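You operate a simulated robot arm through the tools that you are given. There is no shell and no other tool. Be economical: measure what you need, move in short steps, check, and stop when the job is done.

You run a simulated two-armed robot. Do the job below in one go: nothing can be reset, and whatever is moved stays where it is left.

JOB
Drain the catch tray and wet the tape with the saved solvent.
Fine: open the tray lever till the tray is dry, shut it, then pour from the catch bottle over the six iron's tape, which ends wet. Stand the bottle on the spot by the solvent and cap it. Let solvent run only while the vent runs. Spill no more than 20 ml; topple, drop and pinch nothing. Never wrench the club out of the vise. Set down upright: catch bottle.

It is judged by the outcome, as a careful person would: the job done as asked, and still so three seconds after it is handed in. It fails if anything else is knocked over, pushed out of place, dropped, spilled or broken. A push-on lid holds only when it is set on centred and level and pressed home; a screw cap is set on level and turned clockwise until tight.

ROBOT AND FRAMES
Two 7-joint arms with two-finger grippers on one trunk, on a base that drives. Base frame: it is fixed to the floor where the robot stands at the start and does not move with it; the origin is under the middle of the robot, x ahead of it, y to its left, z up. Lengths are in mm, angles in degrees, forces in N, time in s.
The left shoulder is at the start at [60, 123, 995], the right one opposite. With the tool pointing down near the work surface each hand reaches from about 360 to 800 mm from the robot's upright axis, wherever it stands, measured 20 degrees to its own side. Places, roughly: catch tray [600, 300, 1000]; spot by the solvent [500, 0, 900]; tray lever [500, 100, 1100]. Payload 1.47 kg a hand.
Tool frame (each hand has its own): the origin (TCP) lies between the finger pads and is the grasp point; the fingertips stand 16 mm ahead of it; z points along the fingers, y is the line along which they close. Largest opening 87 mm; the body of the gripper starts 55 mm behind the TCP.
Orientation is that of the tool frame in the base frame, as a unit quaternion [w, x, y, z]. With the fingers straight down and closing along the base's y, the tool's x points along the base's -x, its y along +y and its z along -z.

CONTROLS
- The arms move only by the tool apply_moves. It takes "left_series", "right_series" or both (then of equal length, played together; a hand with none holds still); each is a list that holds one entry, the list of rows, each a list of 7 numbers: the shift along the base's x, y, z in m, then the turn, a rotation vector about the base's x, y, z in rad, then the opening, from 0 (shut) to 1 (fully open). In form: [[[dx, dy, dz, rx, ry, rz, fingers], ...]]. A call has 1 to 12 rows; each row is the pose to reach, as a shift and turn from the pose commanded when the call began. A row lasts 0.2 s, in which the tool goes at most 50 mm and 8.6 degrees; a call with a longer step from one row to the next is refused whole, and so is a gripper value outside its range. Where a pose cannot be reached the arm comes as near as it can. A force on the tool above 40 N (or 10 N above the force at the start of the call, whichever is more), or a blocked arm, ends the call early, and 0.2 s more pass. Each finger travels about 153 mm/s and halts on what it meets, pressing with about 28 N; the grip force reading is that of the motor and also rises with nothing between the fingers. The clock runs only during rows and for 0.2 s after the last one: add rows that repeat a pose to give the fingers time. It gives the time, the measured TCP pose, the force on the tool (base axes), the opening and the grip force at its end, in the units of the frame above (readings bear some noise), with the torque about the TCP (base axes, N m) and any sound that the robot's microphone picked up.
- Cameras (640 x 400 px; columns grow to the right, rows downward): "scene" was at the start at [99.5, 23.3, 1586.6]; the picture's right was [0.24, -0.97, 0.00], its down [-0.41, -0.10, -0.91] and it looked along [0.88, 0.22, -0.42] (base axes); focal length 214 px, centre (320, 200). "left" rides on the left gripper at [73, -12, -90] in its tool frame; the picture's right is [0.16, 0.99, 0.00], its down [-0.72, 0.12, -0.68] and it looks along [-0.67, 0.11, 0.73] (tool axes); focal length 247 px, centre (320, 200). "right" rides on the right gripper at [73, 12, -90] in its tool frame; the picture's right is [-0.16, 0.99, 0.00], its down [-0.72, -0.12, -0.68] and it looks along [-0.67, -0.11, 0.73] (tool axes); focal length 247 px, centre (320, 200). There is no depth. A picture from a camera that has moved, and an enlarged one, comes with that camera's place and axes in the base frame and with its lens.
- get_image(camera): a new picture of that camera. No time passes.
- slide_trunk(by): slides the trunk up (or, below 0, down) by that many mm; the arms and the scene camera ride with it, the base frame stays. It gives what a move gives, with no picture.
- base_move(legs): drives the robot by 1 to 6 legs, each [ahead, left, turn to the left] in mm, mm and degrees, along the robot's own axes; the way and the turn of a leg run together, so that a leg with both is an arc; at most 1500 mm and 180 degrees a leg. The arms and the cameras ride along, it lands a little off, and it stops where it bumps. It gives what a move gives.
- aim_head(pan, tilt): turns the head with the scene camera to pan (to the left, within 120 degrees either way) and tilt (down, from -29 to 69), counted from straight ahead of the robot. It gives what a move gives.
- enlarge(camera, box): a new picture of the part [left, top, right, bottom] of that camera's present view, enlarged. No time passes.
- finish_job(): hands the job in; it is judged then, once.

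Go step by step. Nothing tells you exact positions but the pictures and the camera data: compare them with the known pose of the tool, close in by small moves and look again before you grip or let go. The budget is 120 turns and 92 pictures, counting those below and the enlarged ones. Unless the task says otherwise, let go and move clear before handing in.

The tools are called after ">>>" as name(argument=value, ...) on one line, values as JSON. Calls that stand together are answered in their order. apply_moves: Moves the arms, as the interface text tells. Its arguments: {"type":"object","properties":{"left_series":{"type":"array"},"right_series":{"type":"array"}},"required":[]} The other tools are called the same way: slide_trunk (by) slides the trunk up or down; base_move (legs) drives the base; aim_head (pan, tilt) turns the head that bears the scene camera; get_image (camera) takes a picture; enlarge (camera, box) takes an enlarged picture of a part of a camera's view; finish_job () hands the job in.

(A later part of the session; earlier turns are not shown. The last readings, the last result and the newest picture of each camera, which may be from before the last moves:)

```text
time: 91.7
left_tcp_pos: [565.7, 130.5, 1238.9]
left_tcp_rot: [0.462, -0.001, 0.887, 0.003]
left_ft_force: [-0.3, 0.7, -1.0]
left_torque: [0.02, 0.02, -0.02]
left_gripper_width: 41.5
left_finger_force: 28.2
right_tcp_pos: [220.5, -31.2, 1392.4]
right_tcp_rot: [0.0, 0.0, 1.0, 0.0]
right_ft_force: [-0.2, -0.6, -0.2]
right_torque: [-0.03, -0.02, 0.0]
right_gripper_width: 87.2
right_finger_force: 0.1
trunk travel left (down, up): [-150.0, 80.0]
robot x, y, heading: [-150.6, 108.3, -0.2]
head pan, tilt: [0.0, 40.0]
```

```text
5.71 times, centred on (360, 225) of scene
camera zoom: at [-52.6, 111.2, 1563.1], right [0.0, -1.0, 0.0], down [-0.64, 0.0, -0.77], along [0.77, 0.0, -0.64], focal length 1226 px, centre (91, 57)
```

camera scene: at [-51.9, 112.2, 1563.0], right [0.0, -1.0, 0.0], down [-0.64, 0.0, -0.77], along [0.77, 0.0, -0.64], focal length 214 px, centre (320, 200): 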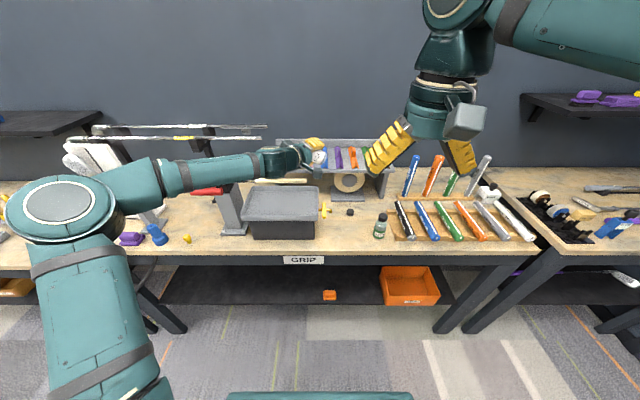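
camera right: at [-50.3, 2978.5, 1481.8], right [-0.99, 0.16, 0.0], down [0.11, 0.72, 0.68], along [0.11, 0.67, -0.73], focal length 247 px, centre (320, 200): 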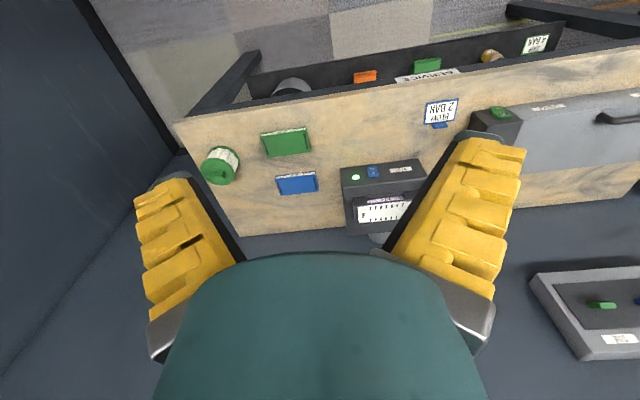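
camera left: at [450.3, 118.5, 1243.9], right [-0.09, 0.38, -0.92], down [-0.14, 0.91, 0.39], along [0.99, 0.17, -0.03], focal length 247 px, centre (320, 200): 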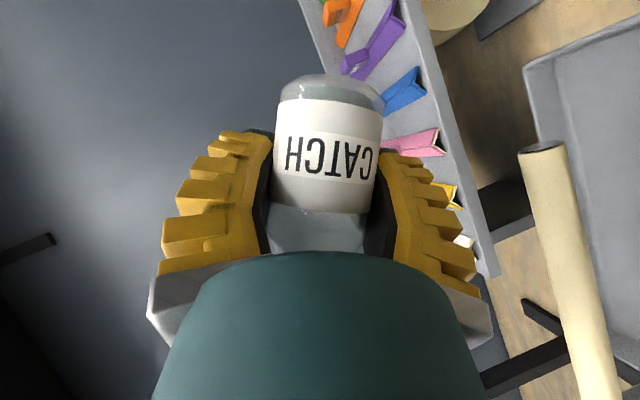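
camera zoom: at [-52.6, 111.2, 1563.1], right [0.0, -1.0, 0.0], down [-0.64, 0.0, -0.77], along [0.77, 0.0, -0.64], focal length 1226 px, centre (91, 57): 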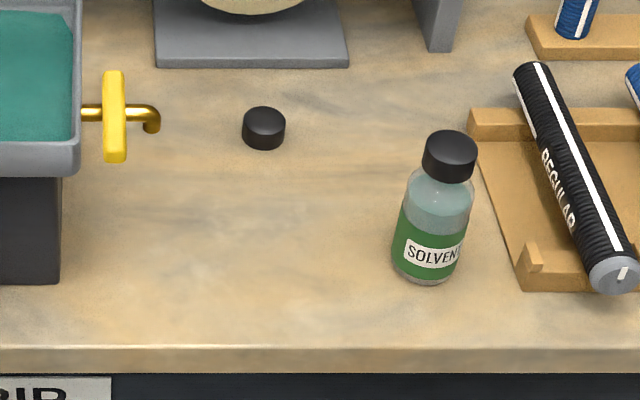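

No painted mark is visible, so I take the spot as the clear bench just left of the solvent (solvent at about (525, −123)); I'll stand the bottle at about (515, −35). Moving above and down to 20 mm off the bench.

>>> apply_moves(left_series=[[[-0.014, -0.042, 0, 0, 0, 0, 0.2], [-0.027, -0.083, 0, 0, 0, 0, 0.2], [-0.04, -0.124, 0, 0, 0, 0, 0.2], [-0.054, -0.166, 0, 0, 0, 0, 0.2], [-0.054, -0.166, -0.04, 0, 0, 0, 0.2], [-0.054, -0.166, -0.085, 0, 0, 0, 0.2], [-0.054, -0.166, -0.13, 0, 0, 0, 0.2], [-0.054, -0.166, -0.175, 0, 0, 0, 0.2], [-0.054, -0.166, -0.22, 0, 0, 0, 0.2], [-0.054, -0.166, -0.26, 0, 0, 0, 0.2], [-0.054, -0.166, -0.28, 0, 0, 0, 0.2]]])

>>> get_image(camera="left")

```text
time: 94.1
left_tcp_pos: [512.0, -34.2, 958.9]
left_tcp_rot: [0.462, -0.001, 0.887, 0.002]
left_ft_force: [0.2, -0.6, -0.5]
left_torque: [-0.02, 0.01, 0.01]
left_gripper_width: 41.6
left_finger_force: 27.8
right_tcp_pos: [220.4, -31.7, 1391.6]
right_tcp_rot: [0.0, 0.001, 1.0, 0.0]
right_ft_force: [0.8, 1.1, 0.4]
right_torque: [0.01, 0.0, 0.02]
right_gripper_width: 86.7
right_finger_force: 0.2
trunk travel left (down, up): [-150.0, 80.0]
robot x, y, heading: [-153.2, 112.7, 0.0]
head pan, tilt: [0.0, 40.0]
```

```text
25 pictures are left
camera left: at [397.0, -47.7, 949.9], right [-0.09, 0.99, -0.13], down [-0.14, 0.11, 0.98], along [0.99, 0.11, 0.13], focal length 247 px, centre (320, 200)
```

left: 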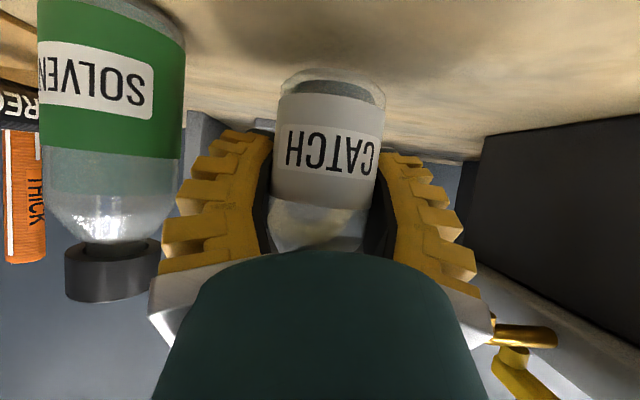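

The bottle hangs upright 20 mm above the bench, left of the solvent. Lowering to contact.

>>> apply_moves(left_series=[[[0, 0, -0.01, 0, 0, 0, 0.2], [0, 0, -0.016, 0, 0, 0, 0.2], [0, 0, -0.018, 0, 0, 0, 0.2], [0, 0, -0.0195, 0, 0, 0, 0.2]]])

```text
time: 95.1
left_tcp_pos: [511.4, -34.4, 942.1]
left_tcp_rot: [0.464, 0.0, 0.886, 0.001]
left_ft_force: [1.5, 2.0, 14.6]
left_torque: [0.04, 0.28, -0.06]
left_gripper_width: 41.8
left_finger_force: 28.2
right_tcp_pos: [217.6, -31.0, 1394.2]
right_tcp_rot: [0.001, 0.001, 1.0, 0.0]
right_ft_force: [0.1, 0.2, -0.3]
right_torque: [-0.01, -0.03, 0.01]
right_gripper_width: 86.6
right_finger_force: 0.0
trunk travel left (down, up): [-150.0, 80.0]
robot x, y, heading: [-148.4, 111.6, -0.0]
head pan, tilt: [0.0, 40.0]
```

In contact (14.6 N). I relax the load, open, and withdraw straight back, then look.

>>> apply_moves(left_series=[[[0, 0, 0.0015, 0, 0, 0, 0.3], [0, 0, 0.0015, 0, 0, 0, 0.45], [0, 0, 0.0015, 0, 0, 0, 0.6], [0, 0, 0.0015, 0, 0, 0, 0.66], [-0.03, 0, 0.0015, 0, 0, 0, 0.66], [-0.065, 0, 0.0015, 0, 0, 0, 0.66], [-0.1, 0, 0.0015, 0, 0, 0, 0.66]]])

>>> enlarge(camera="left", box=[220, 80, 400, 260])

```text
time: 96.7
left_tcp_pos: [410.5, -35.5, 942.7]
left_tcp_rot: [0.462, 0.0, 0.887, 0.001]
left_ft_force: [0.1, 0.5, 0.2]
left_torque: [0.0, 0.02, -0.02]
left_gripper_width: 62.2
left_finger_force: 3.2
right_tcp_pos: [219.5, -31.5, 1392.8]
right_tcp_rot: [0.001, 0.0, 1.0, 0.0]
right_ft_force: [-1.1, -0.5, -0.5]
right_torque: [0.03, 0.02, -0.05]
right_gripper_width: 87.2
right_finger_force: 0.0
trunk travel left (down, up): [-150.0, 80.0]
robot x, y, heading: [-149.2, 110.9, -0.0]
head pan, tilt: [0.0, 40.0]
```

```text
2.22 times, centred on (310, 170) of left
camera zoom: at [295.4, -48.0, 933.0], right [-0.09, 0.99, -0.13], down [-0.14, 0.11, 0.98], along [0.99, 0.11, 0.13], focal length 549 px, centre (342, 267)
```

zoom: 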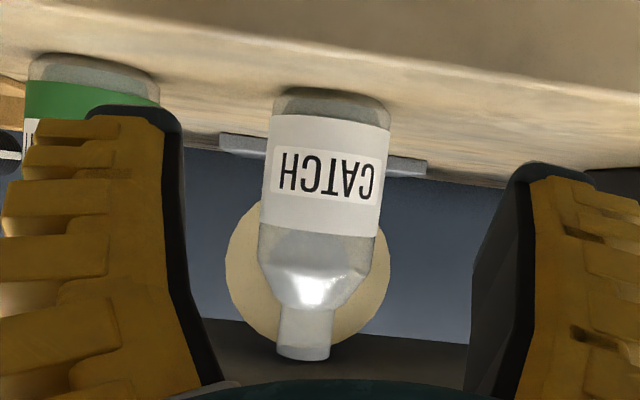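

The catch bottle stands upright with its neck clear. Now draw the left hand back a little and drive 80 mm ahead so the right hand can reach the cap.

>>> apply_moves(left_series=[[[-0.03, 0, 0, 0, 0, 0, 0.66], [-0.06, 0, 0, 0, 0, 0, 0.66], [-0.08, 0, 0, 0, 0, 0, 0.66]]])

>>> base_move(legs=[[80, 0, 0]])

>>> enlarge(camera="scene", box=[310, 190, 410, 270])

>>> enlarge(camera="right", box=[260, 40, 480, 190])

```text
time: 97.5
left_tcp_pos: [331.1, -35.1, 941.5]
left_tcp_rot: [0.462, -0.002, 0.887, 0.002]
left_ft_force: [1.0, 0.0, 0.5]
left_torque: [0.01, -0.02, -0.02]
left_gripper_width: 62.4
left_finger_force: 3.6
right_tcp_pos: [218.8, -31.7, 1392.2]
right_tcp_rot: [0.001, 0.001, 1.0, -0.001]
right_ft_force: [-0.7, 0.2, 0.2]
right_torque: [0.0, -0.04, -0.02]
right_gripper_width: 87.0
right_finger_force: 0.1
trunk travel left (down, up): [-150.0, 80.0]
robot x, y, heading: [-148.3, 108.3, 0.2]
head pan, tilt: [0.0, 40.0]
```

```text
time: 98.5
left_tcp_pos: [410.7, -35.4, 941.2]
left_tcp_rot: [0.461, -0.001, 0.887, 0.002]
left_ft_force: [0.4, 0.3, 0.2]
left_torque: [0.01, 0.02, -0.02]
left_gripper_width: 62.2
left_finger_force: 3.1
right_tcp_pos: [299.6, -31.4, 1392.0]
right_tcp_rot: [0.0, 0.0, 1.0, 0.0]
right_ft_force: [0.6, 0.2, 0.2]
right_torque: [0.0, 0.03, -0.01]
right_gripper_width: 87.0
right_finger_force: 0.0
trunk travel left (down, up): [-150.0, 80.0]
robot x, y, heading: [-68.1, 109.0, 0.0]
head pan, tilt: [0.0, 40.0]
```

```text
5.00 times, centred on (360, 230) of scene
camera zoom: at [27.8, 110.8, 1563.0], right [0.0, -1.0, 0.0], down [-0.64, 0.0, -0.77], along [0.77, 0.0, -0.64], focal length 1072 px, centre (120, 50)
```

zoom: 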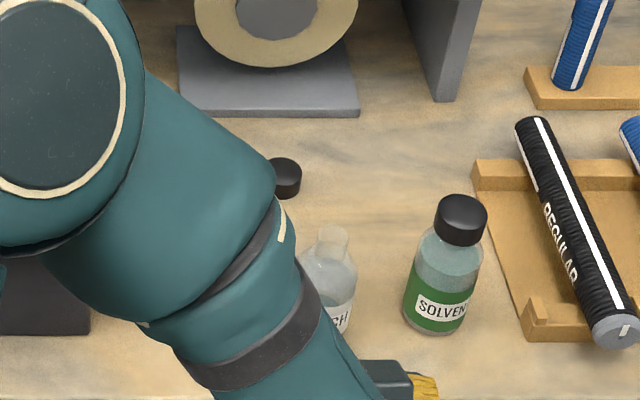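

```text
2.67 times, centred on (370, 115) of right
camera zoom: at [226.4, -20.1, 1481.7], right [0.16, 0.99, 0.0], down [0.72, -0.12, 0.68], along [0.67, -0.11, -0.73], focal length 659 px, centre (187, 427)
```

zoom: 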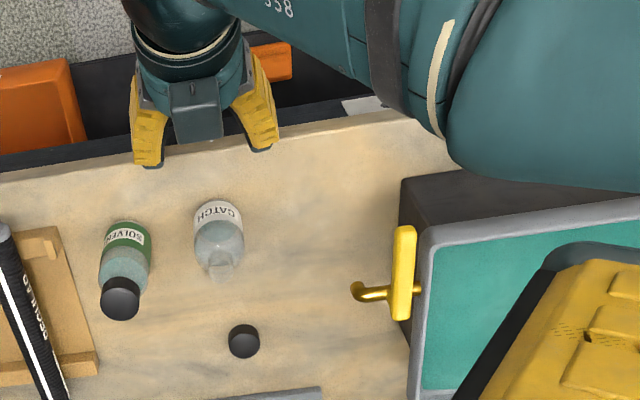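

Cap at about (645, −26). Moving the right hand forward above it, then lower to z≈1030.

>>> apply_moves(right_series=[[[0.045, 0.001, -0.0, 0, 0, 0, 1], [0.09, 0.002, -0.0, 0, 0, 0, 1], [0.135, 0.003, -0.0, 0, 0, 0, 1], [0.18, 0.004, -0.0, 0, 0, 0, 1], [0.225, 0.005, -0.0, 0, 0, 0, 1], [0.27, 0.005, -0.01, 0, 0, 0, 1], [0.31, 0.005, -0.03, 0, 0, 0, 1], [0.34, 0.005, -0.06, 0, 0, 0, 0.8], [0.345, 0.005, -0.1, 0, 0, 0, 0.7], [0.345, 0.005, -0.145, 0, 0, 0, 0.65], [0.345, 0.005, -0.19, 0, 0, 0, 0.65], [0.345, 0.005, -0.235, 0, 0, 0, 0.65]]])

>>> apply_moves(right_series=[[[0, 0, -0.045, 0, 0, 0, 0.6], [0, 0, -0.09, 0, 0, 0, 0.6], [0, 0, -0.127, 0, 0, 0, 0.6], [0, 0, -0.127, 0, 0, 0, 0.6]]])

>>> get_image(camera="right")

```text
time: 101.1
left_tcp_pos: [411.0, -36.2, 941.5]
left_tcp_rot: [0.461, 0.001, 0.887, 0.001]
left_ft_force: [-0.8, 0.4, 0.7]
left_torque: [0.02, -0.03, -0.03]
left_gripper_width: 62.0
left_finger_force: 3.1
right_tcp_pos: [661.4, -24.9, 1163.0]
right_tcp_rot: [-0.001, 0.0, 1.0, 0.0]
right_ft_force: [1.0, 1.0, -0.7]
right_torque: [0.02, 0.01, -0.01]
right_gripper_width: 61.3
right_finger_force: 3.2
right hand out of reach, approached as far as the arm can: row 6, 7, 8, 9, 10, 11, 12
trunk travel left (down, up): [-150.0, 80.0]
robot x, y, heading: [-65.9, 111.2, 0.1]
head pan, tilt: [0.0, 40.0]
```

```text
time: 101.7
left_tcp_pos: [410.3, -34.6, 940.6]
left_tcp_rot: [0.461, -0.002, 0.887, 0.002]
left_ft_force: [0.4, 0.4, 0.3]
left_torque: [0.01, 0.01, -0.01]
left_gripper_width: 62.1
left_finger_force: 3.3
right_tcp_pos: [675.0, -26.2, 1114.4]
right_tcp_rot: [0.002, 0.001, 1.0, 0.001]
right_ft_force: [-1.3, 3.7, 2.6]
right_torque: [-0.14, -0.08, 0.0]
right_gripper_width: 2.8
right_finger_force: 11.0
right hand out of reach, approached as far as the arm can: row 1, 2
trunk travel left (down, up): [-150.0, 80.0]
robot x, y, heading: [-68.6, 109.9, 0.0]
head pan, tilt: [0.0, 40.0]
stopped in row 2 (right hand): the force on the tool passed its limit at 61 N (the readings are from after the stop); the commanded pose is now the measured one
```

```text
21 pictures are left
camera right: at [600.3, -14.4, 1203.2], right [0.16, 0.99, 0.0], down [0.72, -0.12, 0.68], along [0.67, -0.11, -0.73], focal length 247 px, centre (320, 200)
```

right: 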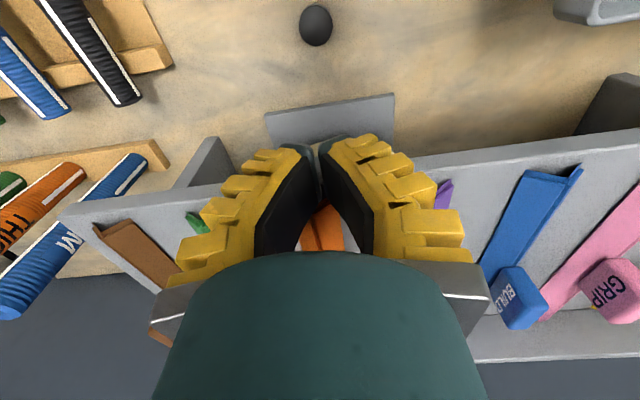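

The hand was pushed out to x≈675 by the reach limit and touched something near the rack (61 N stop). I'll look before moving anything.

>>> enlarge(camera="scene", box=[250, 110, 430, 230])

>>> enlarge(camera="right", box=[220, 100, 420, 260])

```text
3.33 times, centred on (340, 170) of scene
camera zoom: at [25.9, 110.9, 1563.2], right [0.0, -1.0, 0.0], down [-0.64, 0.0, -0.77], along [0.77, 0.0, -0.64], focal length 715 px, centre (253, 300)
```

zoom: 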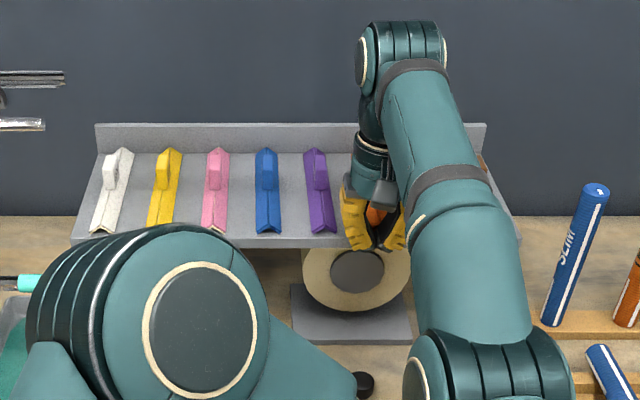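

```text
2.50 times, centred on (320, 180) of right
camera zoom: at [600.3, -14.4, 1203.2], right [0.16, 0.99, 0.0], down [0.72, -0.12, 0.68], along [0.67, -0.11, -0.73], focal length 617 px, centre (320, 250)
```

zoom: 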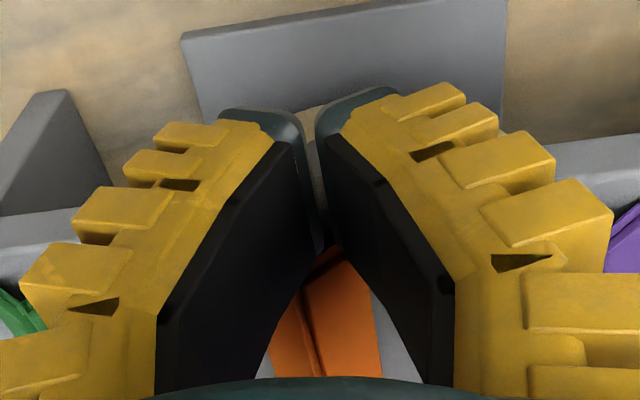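

Fingers are shut just above the orange grip's channel, seemingly holding nothing. I rise gently 12 mm and check that the orange piece stays.

>>> apply_moves(right_series=[[[0, 0, 0.004, 0, 0, 0, 0.04], [0, 0, 0.01, 0, 0, 0, 0.06], [0, 0, 0.014, 0, 0, 0, 0.1]]])

>>> enlarge(camera="right", box=[220, 100, 420, 260])

```text
time: 102.5
left_tcp_pos: [409.8, -35.5, 941.5]
left_tcp_rot: [0.461, 0.0, 0.887, 0.002]
left_ft_force: [-0.6, 0.6, 0.2]
left_torque: [0.04, -0.02, -0.01]
left_gripper_width: 62.4
left_finger_force: 3.0
right_tcp_pos: [674.9, -25.3, 1125.5]
right_tcp_rot: [0.002, 0.001, 1.0, 0.001]
right_ft_force: [0.9, 0.3, -0.5]
right_torque: [0.0, 0.0, 0.01]
right_gripper_width: 15.8
right_finger_force: 4.9
trunk travel left (down, up): [-150.0, 80.0]
robot x, y, heading: [-69.4, 110.0, 0.0]
head pan, tilt: [0.0, 40.0]
```

```text
2.50 times, centred on (320, 180) of right
camera zoom: at [600.9, -14.5, 1215.3], right [0.16, 0.99, 0.0], down [0.72, -0.12, 0.68], along [0.67, -0.11, -0.73], focal length 617 px, centre (320, 250)
```

zoom: 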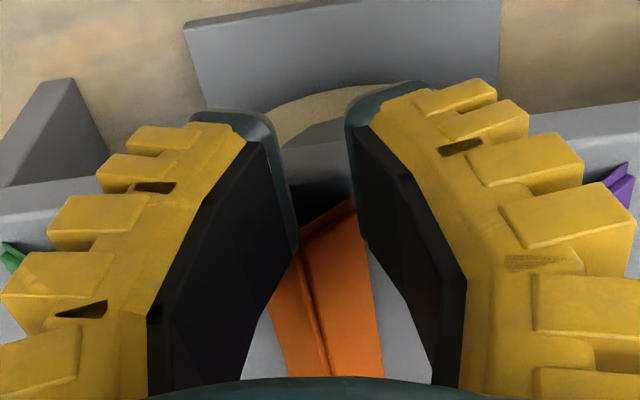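

The orange piece stayed put. I rise, come back to x≈580, then descend with a slight forward pitch (15°) so the wrist stays clear of the rack.

>>> apply_moves(right_series=[[[0, 0, 0.04, 0, 0, 0, 0.1], [-0.02, 0, 0.06, 0, 0, 0, 0.1], [-0.06, 0, 0.06, 0, -0.13, 0, 0.3], [-0.095, 0, 0.05, 0, -0.26, 0, 0.6], [-0.095, 0, 0.01, 0, -0.26, 0, 0.6], [-0.095, 0, -0.035, 0, -0.26, 0, 0.6], [-0.095, 0, -0.075, 0, -0.26, 0, 0.6], [-0.095, 0, -0.105, 0, -0.26, 0, 0.6], [-0.095, 0, -0.105, 0, -0.26, 0, 0.6]]])

>>> get_image(camera="right")

```text
time: 104.0
left_tcp_pos: [410.8, -33.0, 939.6]
left_tcp_rot: [0.461, -0.001, 0.887, 0.004]
left_ft_force: [1.4, 0.8, 0.1]
left_torque: [0.0, 0.0, -0.02]
left_gripper_width: 62.3
left_finger_force: 3.7
right_tcp_pos: [726.2, -11.9, 1125.7]
right_tcp_rot: [0.147, 0.001, 0.989, 0.004]
right_ft_force: [-8.5, -1.5, 20.4]
right_torque: [0.83, 0.31, 0.42]
right_gripper_width: 62.9
right_finger_force: 6.7
right hand out of reach, approached as far as the arm can: row 1, 3, 4, 5, 6, 7
trunk travel left (down, up): [-150.0, 80.0]
robot x, y, heading: [-64.8, 109.3, -0.2]
head pan, tilt: [0.0, 40.0]
stopped in row 7 (right hand): the force on the tool passed its limit at 58 N (the readings are from after the stop); the commanded pose is now the measured one
```

```text
17 pictures are left
camera right: at [630.4, -1.2, 1190.4], right [0.15, 0.99, 0.05], down [0.49, -0.12, 0.86], along [0.86, -0.1, -0.51], focal length 247 px, centre (320, 200)
```

right: 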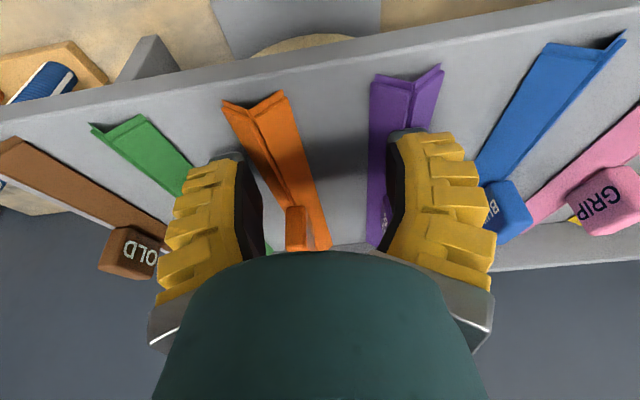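

The right arm was over-extended and ended above the rack, pressing lightly. The clean way out is straight up: raise the trunk 80 mm, then look.

>>> slide_trunk(by=80)

>>> get_image(camera="right")

```text
time: 105.2
left_tcp_pos: [410.8, -33.3, 1018.8]
left_tcp_rot: [0.46, -0.001, 0.888, 0.005]
left_ft_force: [0.8, 0.1, -1.6]
left_torque: [-0.02, 0.02, 0.04]
left_gripper_width: 62.3
left_finger_force: 3.3
right_tcp_pos: [727.0, -13.1, 1200.7]
right_tcp_rot: [0.143, 0.0, 0.99, 0.003]
right_ft_force: [-0.3, 0.2, 0.3]
right_torque: [0.02, 0.01, -0.02]
right_gripper_width: 57.4
right_finger_force: 3.6
trunk travel left (down, up): [-230.0, 0.0]
robot x, y, heading: [-68.5, 112.6, -0.1]
head pan, tilt: [0.0, 40.0]
```

```text
16 pictures are left
camera right: at [632.4, -1.5, 1264.9], right [0.15, 0.99, 0.05], down [0.5, -0.12, 0.86], along [0.85, -0.1, -0.51], focal length 247 px, centre (320, 200)
```

right: 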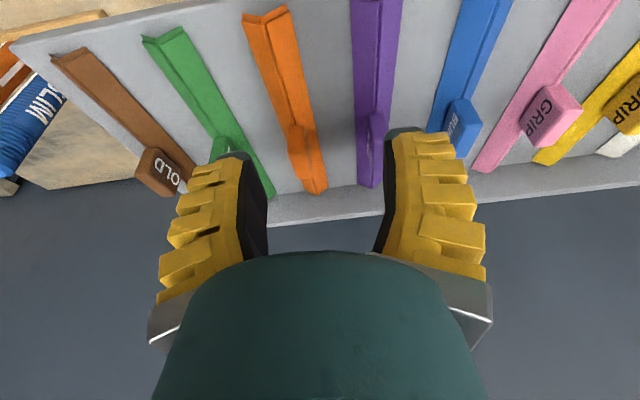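

Clear now, and the grips are still in place. With the trunk higher I draw the right hand back toward x≈580.

>>> apply_moves(right_series=[[[-0.025, 0, 0.0, 0, 0, 0, 0.6], [-0.05, 0, 0.0, 0, 0, 0, 0.6], [-0.08, 0, 0.0, 0, 0, 0, 0.6], [-0.115, -0.005, 0.0, 0, 0, 0, 0.6], [-0.147, -0.012, 0.0, 0, 0, 0, 0.6], [-0.147, -0.012, 0.0, 0, 0, 0, 0.6]]])

```text
time: 106.6
left_tcp_pos: [412.2, -33.3, 1019.5]
left_tcp_rot: [0.461, 0.0, 0.887, 0.004]
left_ft_force: [0.4, -0.7, 0.1]
left_torque: [0.0, -0.01, -0.02]
left_gripper_width: 62.0
left_finger_force: 3.2
right_tcp_pos: [719.3, -11.7, 1232.1]
right_tcp_rot: [0.142, 0.0, 0.99, 0.003]
right_ft_force: [0.0, -0.4, -0.5]
right_torque: [0.02, 0.01, -0.02]
right_gripper_width: 57.3
right_finger_force: 3.9
right hand out of reach, approached as far as the arm can: row 1, 2, 3, 4, 5, 6
trunk travel left (down, up): [-230.0, 0.0]
robot x, y, heading: [-65.0, 106.8, -0.1]
head pan, tilt: [0.0, 40.0]
```

The right arm seems stuck near a straight-elbow configuration. I'll look at it.

>>> aim_head(pan=-20, tilt=25)

>>> get_image(camera="scene")

```text
time: 107.4
left_tcp_pos: [411.5, -32.7, 1019.1]
left_tcp_rot: [0.46, -0.001, 0.888, 0.005]
left_ft_force: [0.5, 0.5, -0.4]
left_torque: [-0.01, -0.02, 0.01]
left_gripper_width: 62.2
left_finger_force: 3.4
right_tcp_pos: [719.3, -10.9, 1233.9]
right_tcp_rot: [0.143, 0.002, 0.99, 0.004]
right_ft_force: [-0.3, -0.4, 0.1]
right_torque: [0.02, -0.01, -0.02]
right_gripper_width: 57.3
right_finger_force: 3.4
trunk travel left (down, up): [-230.0, 0.0]
robot x, y, heading: [-64.0, 110.2, -0.2]
head pan, tilt: [-20.0, 25.0]
```

```text
15 pictures are left
camera scene: at [28.4, 79.2, 1666.4], right [-0.34, -0.94, 0.0], down [-0.4, 0.14, -0.91], along [0.85, -0.31, -0.42], focal length 214 px, centre (320, 200)
```

scene: 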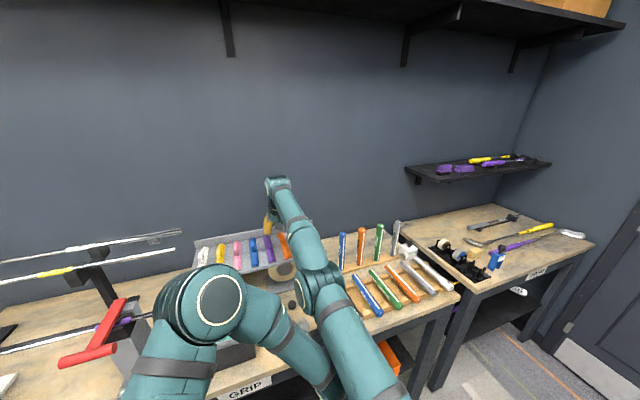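

The right elbow hangs low, so the wrist runs into its limit when pulled back. I'll pitch the hand forward while retracting and rising to free it.

>>> apply_moves(right_series=[[[-0.0, 0, 0.02, 0, -0.13, 0, 0.6], [-0.0, 0, 0.04, 0, -0.26, 0, 0.6], [-0.02, 0, 0.06, 0, -0.39, 0, 0.6], [-0.05, 0, 0.08, 0, -0.52, 0, 0.6], [-0.08, -0.01, 0.1, 0, -0.65, 0, 0.6], [-0.11, -0.02, 0.12, 0, -0.75, 0, 0.6], [-0.14, -0.03, 0.13, 0, -0.75, 0, 0.6], [-0.17, -0.04, 0.13, 0, -0.75, 0, 0.6], [-0.2, -0.05, 0.13, 0, -0.75, 0, 0.6], [-0.23, -0.06, 0.13, 0, -0.75, 0, 0.6]]])

```text
time: 109.6
left_tcp_pos: [409.0, -34.2, 1020.0]
left_tcp_rot: [0.461, 0.0, 0.887, 0.004]
left_ft_force: [0.4, 0.5, 0.4]
left_torque: [0.0, -0.02, -0.01]
left_gripper_width: 62.2
left_finger_force: 3.3
right_tcp_pos: [718.6, -77.8, 1551.9]
right_tcp_rot: [0.495, 0.0, 0.869, 0.003]
right_ft_force: [-0.5, 0.2, -1.5]
right_torque: [0.0, -0.05, 0.0]
right_gripper_width: 57.3
right_finger_force: 3.2
right hand out of reach, approached as far as the arm can: row 1, 2, 3, 4, 5, 6, 7, 8, 9, 10
trunk travel left (down, up): [-230.0, 0.0]
robot x, y, heading: [-63.9, 108.9, -0.3]
head pan, tilt: [-20.0, 25.0]
```

The arm swung high instead. One look at its present shape.

>>> aim_head(pan=-25, tilt=10)

>>> get_image(camera="scene")

```text
time: 110.4
left_tcp_pos: [411.1, -32.1, 1019.0]
left_tcp_rot: [0.459, -0.001, 0.888, 0.006]
left_ft_force: [0.1, -0.4, -0.9]
left_torque: [0.03, 0.02, 0.0]
left_gripper_width: 62.3
left_finger_force: 3.6
right_tcp_pos: [721.9, -77.7, 1549.7]
right_tcp_rot: [0.495, -0.001, 0.869, 0.004]
right_ft_force: [0.2, 0.6, 0.0]
right_torque: [-0.01, 0.01, 0.01]
right_gripper_width: 57.4
right_finger_force: 3.9
trunk travel left (down, up): [-230.0, 0.0]
robot x, y, heading: [-64.4, 107.3, -0.2]
head pan, tilt: [-25.0, 10.0]
```

```text
14 pictures are left
camera scene: at [26.3, 71.5, 1690.7], right [-0.42, -0.91, 0.0], down [-0.16, 0.07, -0.98], along [0.89, -0.42, -0.17], focal length 214 px, centre (320, 200)
```

scene: 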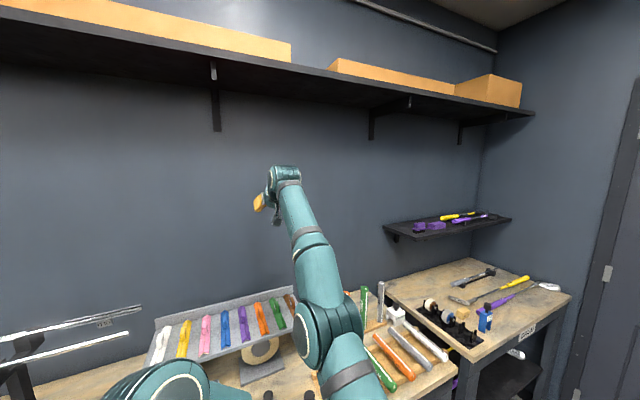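

The arm is in an elbow-low shape. I'll swing the hand out to the right at height to let the elbow come round.

>>> apply_moves(right_series=[[[0, -0.045, 0, 0, 0, 0, 0.6], [0, -0.09, 0, 0, 0, 0, 0.6], [0, -0.135, 0, 0, 0, 0, 0.6], [0, -0.18, 0, 0, 0, 0, 0.6], [0, -0.225, 0, 0, 0, 0, 0.6], [0, -0.27, 0, 0, 0, 0, 0.6], [0, -0.315, 0, 0, 0, 0, 0.6], [0, -0.36, 0, 0, 0, 0, 0.6], [0, -0.36, 0, 0, 0, 0, 0.6], [0, -0.36, 0, 0, 0, 0, 0.6]]])

```text
time: 112.6
left_tcp_pos: [411.0, -33.1, 1019.7]
left_tcp_rot: [0.461, 0.0, 0.887, 0.004]
left_ft_force: [-0.3, 0.2, -0.3]
left_torque: [-0.02, -0.01, -0.02]
left_gripper_width: 62.2
left_finger_force: 3.3
right_tcp_pos: [665.4, -376.9, 1511.1]
right_tcp_rot: [0.496, 0.0, 0.868, 0.003]
right_ft_force: [-1.1, -1.3, 0.1]
right_torque: [-0.02, 0.0, 0.02]
right_gripper_width: 57.5
right_finger_force: 4.2
right hand out of reach, approached as far as the arm can: row 2, 3, 4, 5, 6, 7, 8, 9, 10
trunk travel left (down, up): [-230.0, 0.0]
robot x, y, heading: [-69.1, 106.8, -0.1]
head pan, tilt: [-25.0, 10.0]
```

>>> apply_moves(right_series=[[[-0.03, 0, 0, 0, 0, 0, 0.6], [-0.065, 0, 0, 0, 0, 0, 0.6], [-0.1, 0, 0, 0, 0, 0, 0.6], [-0.135, 0, 0, 0, 0, 0, 0.6], [-0.17, 0, 0, 0, 0, 0, 0.6], [-0.205, 0, 0, 0, 0, 0, 0.6], [-0.24, 0, 0, 0, 0, 0, 0.6]]])

```text
time: 114.2
left_tcp_pos: [409.5, -31.9, 1018.9]
left_tcp_rot: [0.461, 0.0, 0.888, 0.004]
left_ft_force: [-0.1, -0.7, -0.1]
left_torque: [0.0, 0.01, -0.01]
left_gripper_width: 62.1
left_finger_force: 3.3
right_tcp_pos: [422.3, -376.6, 1511.3]
right_tcp_rot: [0.497, 0.001, 0.868, 0.002]
right_ft_force: [-1.1, 0.2, 0.1]
right_torque: [0.0, 0.04, 0.0]
right_gripper_width: 57.1
right_finger_force: 3.8
trunk travel left (down, up): [-230.0, 0.0]
robot x, y, heading: [-70.4, 109.6, 0.2]
head pan, tilt: [-25.0, 10.0]
```

The arm retracts freely now. Turn the hand back to pointing down and come in toward y≈−60.

>>> apply_moves(right_series=[[[0, 0.01, -0.01, 0, 0.13, 0, 0.6], [0, 0.03, -0.02, 0, 0.26, 0, 0.6], [0, 0.05, -0.04, 0, 0.39, 0, 0.6], [0, 0.08, -0.06, 0, 0.52, 0, 0.6], [0, 0.11, -0.08, 0, 0.65, 0, 0.6], [0, 0.14, -0.1, 0, 0.78, 0, 0.6], [0, 0.18, -0.12, 0, 0.91, 0, 0.6], [0, 0.21, -0.14, 0, 1.04, 0, 0.6], [0.02, 0.25, -0.16, 0, 1.04, 0, 0.6], [0.04, 0.29, -0.18, 0, 1.04, 0, 0.6], [0.06, 0.32, -0.2, 0, 1.04, 0, 0.6]]])

```text
time: 116.6
left_tcp_pos: [410.9, -33.3, 1018.4]
left_tcp_rot: [0.46, -0.001, 0.888, 0.004]
left_ft_force: [-0.1, -0.1, 0.1]
left_torque: [-0.03, 0.0, -0.01]
left_gripper_width: 62.1
left_finger_force: 2.7
right_tcp_pos: [485.4, -55.7, 1310.3]
right_tcp_rot: [0.0, 0.001, 1.0, 0.002]
right_ft_force: [0.4, -0.4, -0.2]
right_torque: [-0.03, 0.0, 0.0]
right_gripper_width: 57.5
right_finger_force: 3.7
trunk travel left (down, up): [-230.0, 0.0]
robot x, y, heading: [-68.6, 109.5, -0.2]
head pan, tilt: [-25.0, 10.0]
```

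Good, the hand points down at (485, −56, 1310). Now a diagonal descent to (600, −26, 1080), well within reach.

>>> apply_moves(right_series=[[[0.02, 0.005, -0.04, 0, 0, 0, 0.6], [0.04, 0.01, -0.08, 0, 0, 0, 0.6], [0.06, 0.015, -0.12, 0, 0, 0, 0.6], [0.08, 0.02, -0.16, 0, 0, 0, 0.6], [0.1, 0.025, -0.2, 0, 0, 0, 0.6], [0.115, 0.03, -0.23, 0, 0, 0, 0.6]]])

>>> get_image(camera="right")

```text
time: 118.0
left_tcp_pos: [412.8, -33.2, 1018.9]
left_tcp_rot: [0.46, 0.0, 0.888, 0.004]
left_ft_force: [1.0, 0.7, 0.1]
left_torque: [0.01, 0.01, 0.0]
left_gripper_width: 62.3
left_finger_force: 3.0
right_tcp_pos: [599.2, -25.3, 1078.7]
right_tcp_rot: [-0.001, 0.001, 1.0, 0.002]
right_ft_force: [0.0, 0.6, 0.6]
right_torque: [0.0, 0.03, -0.02]
right_gripper_width: 57.2
right_finger_force: 3.1
trunk travel left (down, up): [-230.0, 0.0]
robot x, y, heading: [-69.1, 110.9, -0.1]
head pan, tilt: [-25.0, 10.0]
```

```text
13 pictures are left
camera right: at [527.5, -14.2, 1168.9], right [0.16, 0.99, 0.01], down [0.73, -0.12, 0.68], along [0.67, -0.1, -0.74], focal length 247 px, centre (320, 200)
```

right: 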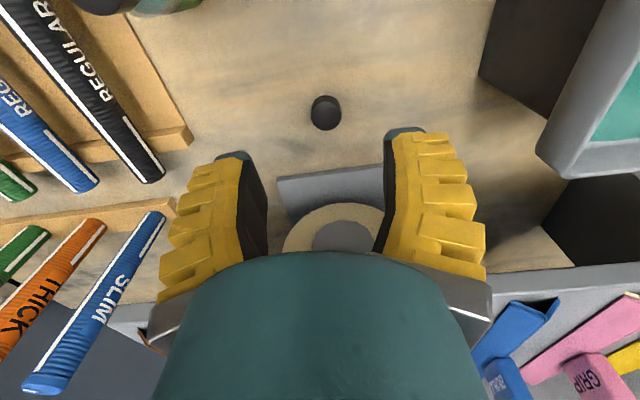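

Cap seen at about (636, −23). Move above it and down to z≈985, then look again.

>>> apply_moves(right_series=[[[0.01, 0.001, -0.035, 0, 0, 0, 0.6], [0.025, 0.002, -0.065, 0, 0, 0, 0.6], [0.036, 0.002, -0.095, 0, 0, 0, 0.6], [0.036, 0.002, -0.095, 0, 0, 0, 0.6]]])

>>> get_image(camera="right")

```text
time: 118.9
left_tcp_pos: [403.9, -33.8, 1020.7]
left_tcp_rot: [0.462, 0.0, 0.887, 0.004]
left_ft_force: [-0.5, 0.3, -0.6]
left_torque: [-0.04, 0.02, -0.01]
left_gripper_width: 62.1
left_finger_force: 3.1
right_tcp_pos: [628.5, -23.3, 987.9]
right_tcp_rot: [-0.003, 0.0, 1.0, 0.004]
right_ft_force: [-28.6, -1.6, 13.1]
right_torque: [0.2, -3.7, 0.07]
right_gripper_width: 57.3
right_finger_force: 3.6
trunk travel left (down, up): [-230.0, 0.0]
robot x, y, heading: [-69.2, 110.8, -0.0]
head pan, tilt: [-25.0, 10.0]
stopped in row 4 (right hand): the force on the tool passed its limit at 73 N (the readings are from after the stop); the commanded pose is now the measured one
```

```text
12 pictures are left
camera right: at [555.8, -12.4, 1078.1], right [0.16, 0.99, 0.0], down [0.73, -0.12, 0.67], along [0.67, -0.1, -0.74], focal length 247 px, centre (320, 200)
```

right: 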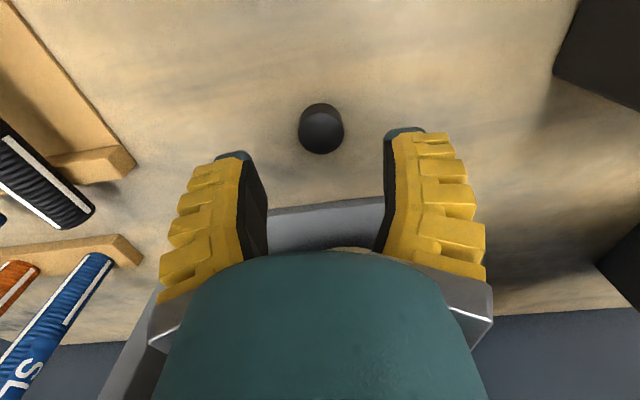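

The wrist touched the rack front (z≈1117), so I back off at once and use a 25° forward pitch to keep the wrist away from it. Cap is at about (640, −24).

>>> apply_moves(right_series=[[[-0.03, 0, 0, 0, 0, 0, 0.6], [-0.055, 0, 0, 0, -0.13, 0, 0.6], [-0.055, 0, 0, 0, -0.26, 0, 0.6], [-0.05, 0, -0.005, 0, -0.39, 0, 0.6], [-0.04, 0, -0.02, 0, -0.44, 0, 0.6], [-0.025, -0.001, -0.035, 0, -0.44, 0, 0.6], [-0.01, -0.001, -0.045, 0, -0.44, 0, 0.6], [-0.01, -0.001, -0.045, 0, -0.44, 0, 0.6]]])

>>> get_image(camera="right")

```text
time: 120.7
left_tcp_pos: [409.9, -34.9, 1018.7]
left_tcp_rot: [0.46, 0.0, 0.888, 0.004]
left_ft_force: [-0.7, -0.4, -0.5]
left_torque: [0.0, -0.03, 0.03]
left_gripper_width: 62.3
left_finger_force: 3.6
right_tcp_pos: [622.4, -26.4, 939.5]
right_tcp_rot: [0.214, 0.0, 0.977, 0.003]
right_ft_force: [0.4, -0.4, -0.1]
right_torque: [-0.06, 0.01, 0.02]
right_gripper_width: 57.5
right_finger_force: 3.5
trunk travel left (down, up): [-230.0, 0.0]
robot x, y, heading: [-65.5, 110.1, -0.4]
head pan, tilt: [-25.0, 10.0]
```

```text
11 pictures are left
camera right: at [519.2, -14.0, 990.2], right [0.14, 0.99, 0.07], down [0.37, -0.12, 0.92], along [0.92, -0.1, -0.39], focal length 247 px, centre (320, 200)
```

right: 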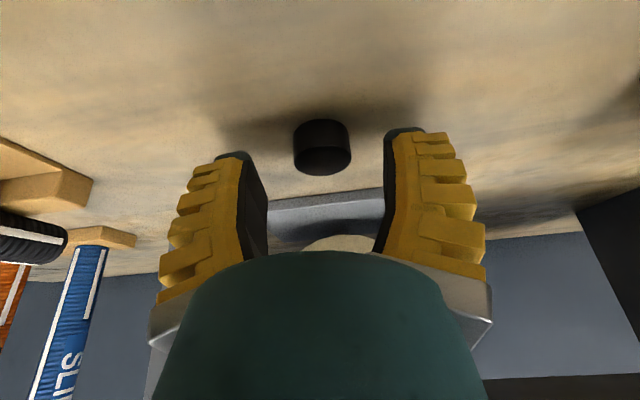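

The hand camera body is now close to the standing bottle; I check the bottle with the left camera before going on.

>>> get_image(camera="left")

```text
10 pictures are left
camera left: at [294.4, -46.8, 1010.2], right [-0.09, 0.99, -0.12], down [-0.14, 0.11, 0.98], along [0.99, 0.11, 0.13], focal length 247 px, centre (320, 200)
```

left: 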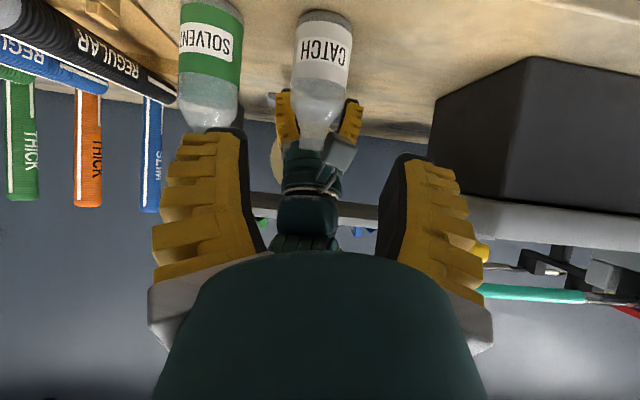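

The bottle stands untouched. I'll raise the hand, yaw it 23° so its camera swings away from the bottle, and come down over the cap.

>>> apply_moves(right_series=[[[0, 0, 0.02, 0, 0, 0, 0.6], [0, 0, 0.04, 0, 0, -0.13, 0.6], [0, 0.002, 0.045, 0, 0, -0.27, 0.6], [0.005, 0.004, 0.04, 0, 0, -0.4, 0.6], [0.012, 0.004, 0.02, 0, 0, -0.4, 0.6], [0.0146, 0.004, 0, 0, 0, -0.4, 0.6], [0.0146, 0.004, 0, 0, 0, -0.4, 0.6]]])

>>> get_image(camera="right")

```text
time: 122.3
left_tcp_pos: [413.0, -11.4, 999.2]
left_tcp_rot: [0.448, -0.006, 0.893, 0.027]
left_ft_force: [-0.9, 0.1, 0.4]
left_torque: [0.02, 0.02, -0.05]
left_gripper_width: 62.4
left_finger_force: 3.5
right_tcp_pos: [643.3, -27.7, 958.7]
right_tcp_rot: [0.221, 0.204, 0.953, -0.033]
right_ft_force: [0.1, -0.1, 0.3]
right_torque: [-0.02, 0.0, -0.01]
right_gripper_width: 57.6
right_finger_force: 4.0
trunk travel left (down, up): [-230.0, 0.0]
robot x, y, heading: [-66.7, 107.8, -0.1]
head pan, tilt: [-25.0, 10.0]
```

```text
9 pictures are left
camera right: at [553.0, 23.8, 1007.6], right [0.53, 0.84, 0.1], down [0.27, -0.27, 0.92], along [0.81, -0.46, -0.37], focal length 247 px, centre (320, 200)
```

right: 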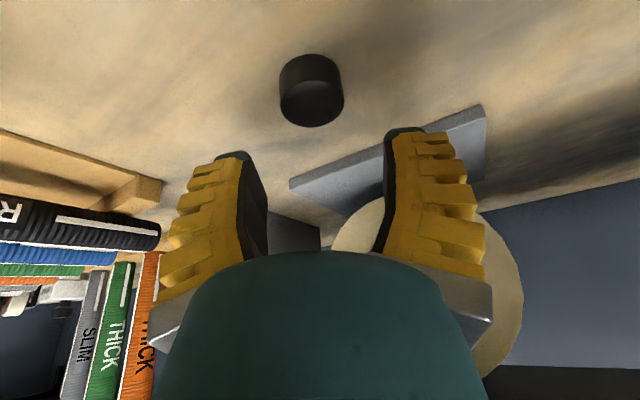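

My arms are touching each other (left hand was nudged). I move the left hand away to the left and up, then recheck.

>>> apply_moves(left_series=[[[-0.01, 0.04, 0.01, 0, 0, 0, 0.66], [-0.02, 0.085, 0.03, 0, 0, 0, 0.66], [-0.02, 0.13, 0.05, 0, 0, 0, 0.66], [-0.02, 0.17, 0.07, 0, 0, 0, 0.66], [-0.02, 0.21, 0.09, 0, 0, 0, 0.66], [-0.02, 0.25, 0.1, 0, 0, 0, 0.66]]])

>>> get_image(camera="right")

```text
refused: row 2 steps farther than a row can; nothing moved
```

```text
8 pictures are left
camera right: at [553.0, 23.8, 1007.6], right [0.53, 0.84, 0.1], down [0.27, -0.27, 0.92], along [0.81, -0.46, -0.37], focal length 247 px, centre (320, 200)
```

right: 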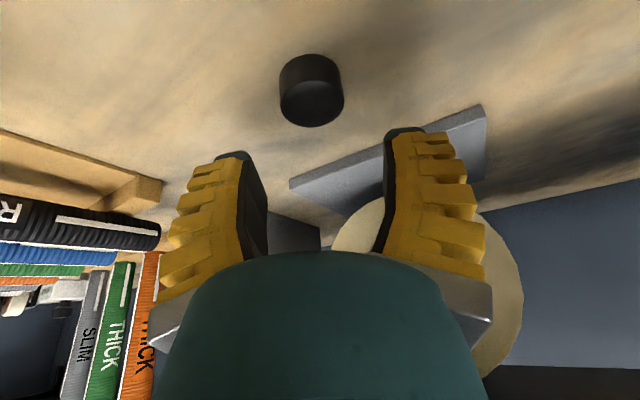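

>>> apply_moves(left_series=[[[-0.01, 0.035, 0.01, 0, 0, 0, 0.66], [-0.015, 0.075, 0.025, 0, 0, 0, 0.66], [-0.02, 0.115, 0.04, 0, 0, 0, 0.66], [-0.02, 0.155, 0.055, 0, 0, 0, 0.66], [-0.02, 0.195, 0.07, 0, 0, 0, 0.66], [-0.02, 0.235, 0.085, 0, 0, 0, 0.66], [-0.02, 0.26, 0.1, 0, 0, 0, 0.66]]])

```text
time: 123.9
left_tcp_pos: [412.4, 219.6, 1119.1]
left_tcp_rot: [0.46, 0.001, 0.888, 0.004]
left_ft_force: [-0.7, 0.4, -0.3]
left_torque: [-0.02, 0.0, -0.01]
left_gripper_width: 62.1
left_finger_force: 3.6
left hand out of reach, approached as far as the arm can: row 6, 7
right_tcp_pos: [637.0, -19.1, 941.7]
right_tcp_rot: [0.209, 0.195, 0.957, -0.04]
right_ft_force: [-0.4, -0.1, -0.3]
right_torque: [-0.01, -0.03, 0.02]
right_gripper_width: 57.3
right_finger_force: 3.8
trunk travel left (down, up): [-230.0, 0.0]
robot x, y, heading: [-67.0, 109.3, -0.1]
head pan, tilt: [-25.0, 10.0]
```

The arms are apart and the right hand is over the cap. Lowering 20 mm and closing on it.

>>> apply_moves(right_series=[[[-0.001, -0.003, -0.008, 0, 0, 0, 0.6], [-0.001, -0.003, -0.015, 0, 0, 0, 0.55], [-0.001, -0.003, -0.02, 0, 0, 0, 0.5], [-0.001, -0.003, -0.02, 0, 0, 0, 0.4], [-0.001, -0.003, -0.02, 0, 0, 0, 0.3], [-0.001, -0.003, -0.02, 0, 0, 0, 0.2], [-0.001, -0.003, -0.02, 0, 0, 0, 0.1], [-0.001, -0.003, -0.02, 0, 0, 0, 0.1]]])

```text
time: 125.7
left_tcp_pos: [411.3, 220.3, 1119.8]
left_tcp_rot: [0.46, 0.0, 0.888, 0.004]
left_ft_force: [0.3, -0.3, 0.3]
left_torque: [0.01, 0.01, -0.04]
left_gripper_width: 62.2
left_finger_force: 3.0
right_tcp_pos: [637.0, -22.9, 921.2]
right_tcp_rot: [0.211, 0.194, 0.957, -0.039]
right_ft_force: [-1.2, 0.3, 5.6]
right_torque: [-0.06, 0.06, -0.02]
right_gripper_width: 24.5
right_finger_force: 28.0
trunk travel left (down, up): [-230.0, 0.0]
robot x, y, heading: [-67.7, 107.3, -0.1]
head pan, tilt: [-25.0, 10.0]
```

Cap held (24.5 mm). I lift it well clear and carry it to hover over the bottle mouth.

>>> apply_moves(right_series=[[[0, 0, 0.03, 0, 0, 0, 0.1], [0, 0, 0.07, 0, 0, 0, 0.1], [-0.02, -0.003, 0.11, 0, 0, 0, 0.1], [-0.055, -0.006, 0.14, 0, 0, 0, 0.1], [-0.09, -0.009, 0.145, 0, 0, 0, 0.1], [-0.1263, -0.0112, 0.14, 0, 0, 0, 0.1], [-0.1263, -0.0112, 0.115, 0, 0, 0, 0.1], [-0.1263, -0.0112, 0.115, 0, 0, 0, 0.1]]])

>>> get_image(camera="right")

```text
time: 127.5
left_tcp_pos: [411.9, 218.5, 1120.9]
left_tcp_rot: [0.461, 0.0, 0.888, 0.004]
left_ft_force: [-0.5, 0.1, 0.1]
left_torque: [-0.01, 0.02, -0.05]
left_gripper_width: 62.2
left_finger_force: 3.3
right_tcp_pos: [508.5, -34.2, 1034.3]
right_tcp_rot: [0.211, 0.194, 0.957, -0.039]
right_ft_force: [-0.2, -0.5, -0.5]
right_torque: [0.02, -0.01, 0.04]
right_gripper_width: 21.5
right_finger_force: 28.0
trunk travel left (down, up): [-230.0, 0.0]
robot x, y, heading: [-73.2, 110.1, -0.1]
head pan, tilt: [-25.0, 10.0]
```

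```text
7 pictures are left
camera right: at [418.1, 16.8, 1085.3], right [0.52, 0.85, 0.07], down [0.3, -0.26, 0.92], along [0.8, -0.45, -0.39], focal length 247 px, centre (320, 200)
```

right: 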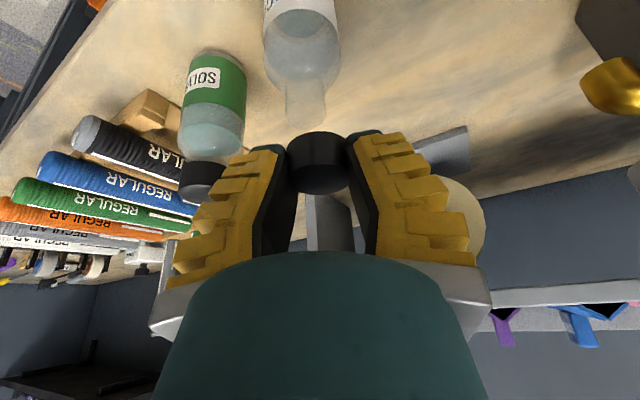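

From this view the mouth lies ~6 mm to the camera's left of the cap. I'll get the scene camera's view for the other direction.

>>> aim_head(pan=-15, tilt=45)

>>> enlarge(camera="scene", box=[260, 130, 400, 240])

```text
time: 128.5
left_tcp_pos: [412.8, 219.5, 1119.1]
left_tcp_rot: [0.46, 0.0, 0.888, 0.004]
left_ft_force: [0.4, 0.6, -0.3]
left_torque: [-0.01, 0.0, 0.0]
left_gripper_width: 62.2
left_finger_force: 3.5
right_tcp_pos: [510.2, -33.4, 1034.2]
right_tcp_rot: [0.21, 0.194, 0.957, -0.04]
right_ft_force: [-0.6, 0.1, -1.1]
right_torque: [0.0, 0.01, 0.01]
right_gripper_width: 20.8
right_finger_force: 27.7
trunk travel left (down, up): [-230.0, 0.0]
robot x, y, heading: [-70.9, 109.3, -0.2]
head pan, tilt: [-15.0, 45.0]
```

```text
3.64 times, centred on (330, 185) of scene
camera zoom: at [19.4, 89.6, 1635.9], right [-0.26, -0.97, 0.0], down [-0.68, 0.18, -0.71], along [0.68, -0.18, -0.71], focal length 780 px, centre (284, 254)
```

zoom: 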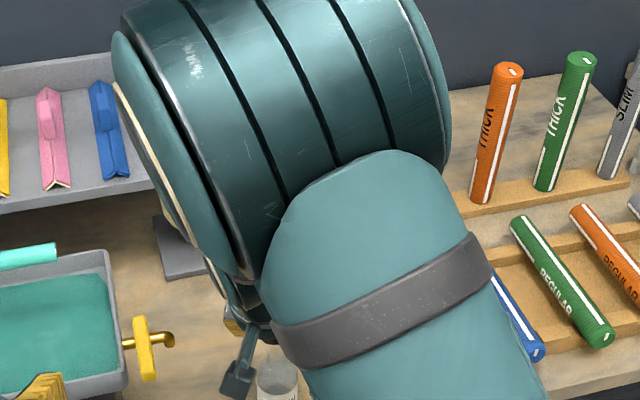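

The scene view is blocked by my wrist. From the hand view I correct by (−6, −4) mm, lower to just above the mouth, and look closely.

>>> apply_moves(right_series=[[[-0.003, -0.002, 0, 0, 0, 0, 0.1], [-0.006, -0.004, -0.006, 0, 0, 0, 0.1], [-0.006, -0.004, -0.008, 0, 0, 0, 0.1]]])

>>> enlarge(camera="right", box=[230, 30, 410, 210])

```text
time: 129.3
left_tcp_pos: [412.9, 218.8, 1119.5]
left_tcp_rot: [0.46, 0.001, 0.888, 0.003]
left_ft_force: [-0.7, -0.6, -0.1]
left_torque: [0.02, 0.0, 0.01]
left_gripper_width: 62.1
left_finger_force: 3.2
right_tcp_pos: [504.4, -37.8, 1026.4]
right_tcp_rot: [0.209, 0.194, 0.958, -0.04]
right_ft_force: [0.0, 0.5, 0.0]
right_torque: [0.0, 0.02, 0.0]
right_gripper_width: 20.5
right_finger_force: 28.0
trunk travel left (down, up): [-230.0, 0.0]
robot x, y, heading: [-67.7, 113.1, -0.1]
head pan, tilt: [-15.0, 45.0]
```

```text
2.22 times, centred on (320, 120) of right
camera zoom: at [413.0, 12.3, 1077.1], right [0.52, 0.85, 0.07], down [0.3, -0.26, 0.92], along [0.8, -0.45, -0.39], focal length 549 px, centre (320, 378)
```

zoom: 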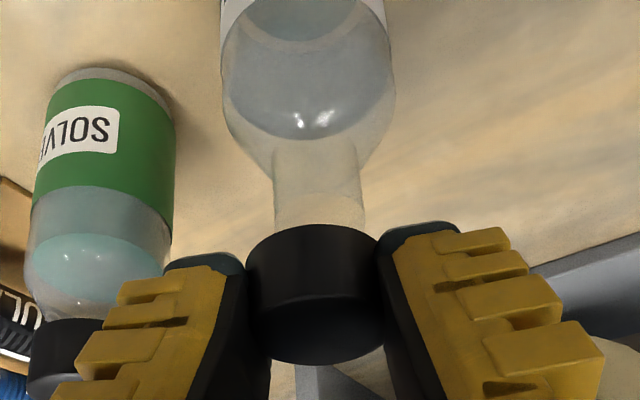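

Close now: the cap is ~4 mm too far forward and ~2.5 mm to the left of the neck axis. I correct and lower gently, feeling for contact.

>>> apply_moves(right_series=[[[-0.001, 0.002, 0, 0, 0, 0, 0.1], [-0.002, 0.004, 0, 0, 0, 0, 0.1], [-0.002, 0.004, -0.003, 0, 0, 0, 0.1], [-0.002, 0.004, -0.006, 0, 0, 0, 0.1], [-0.002, 0.004, -0.009, 0, 0, 0, 0.1], [-0.002, 0.004, -0.011, 0, 0, 0, 0.1]]])

>>> enlarge(camera="right", box=[230, 30, 410, 210])

```text
time: 130.7
left_tcp_pos: [411.0, 219.9, 1121.2]
left_tcp_rot: [0.462, 0.0, 0.887, 0.003]
left_ft_force: [0.8, -0.5, 0.5]
left_torque: [0.04, -0.02, -0.03]
left_gripper_width: 62.3
left_finger_force: 3.4
right_tcp_pos: [501.3, -35.2, 1018.1]
right_tcp_rot: [0.213, 0.195, 0.957, -0.039]
right_ft_force: [-1.2, -0.7, 19.1]
right_torque: [0.02, 0.22, 0.0]
right_gripper_width: 21.6
right_finger_force: 27.9
trunk travel left (down, up): [-230.0, 0.0]
robot x, y, heading: [-70.3, 112.7, -0.2]
head pan, tilt: [-15.0, 45.0]
```

```text
2.22 times, centred on (320, 120) of right
camera zoom: at [410.5, 16.1, 1067.9], right [0.52, 0.85, 0.07], down [0.29, -0.26, 0.92], along [0.81, -0.45, -0.38], focal length 549 px, centre (320, 378)
```

zoom: 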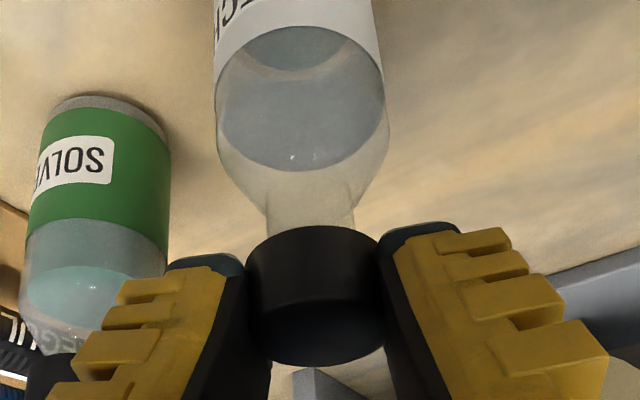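

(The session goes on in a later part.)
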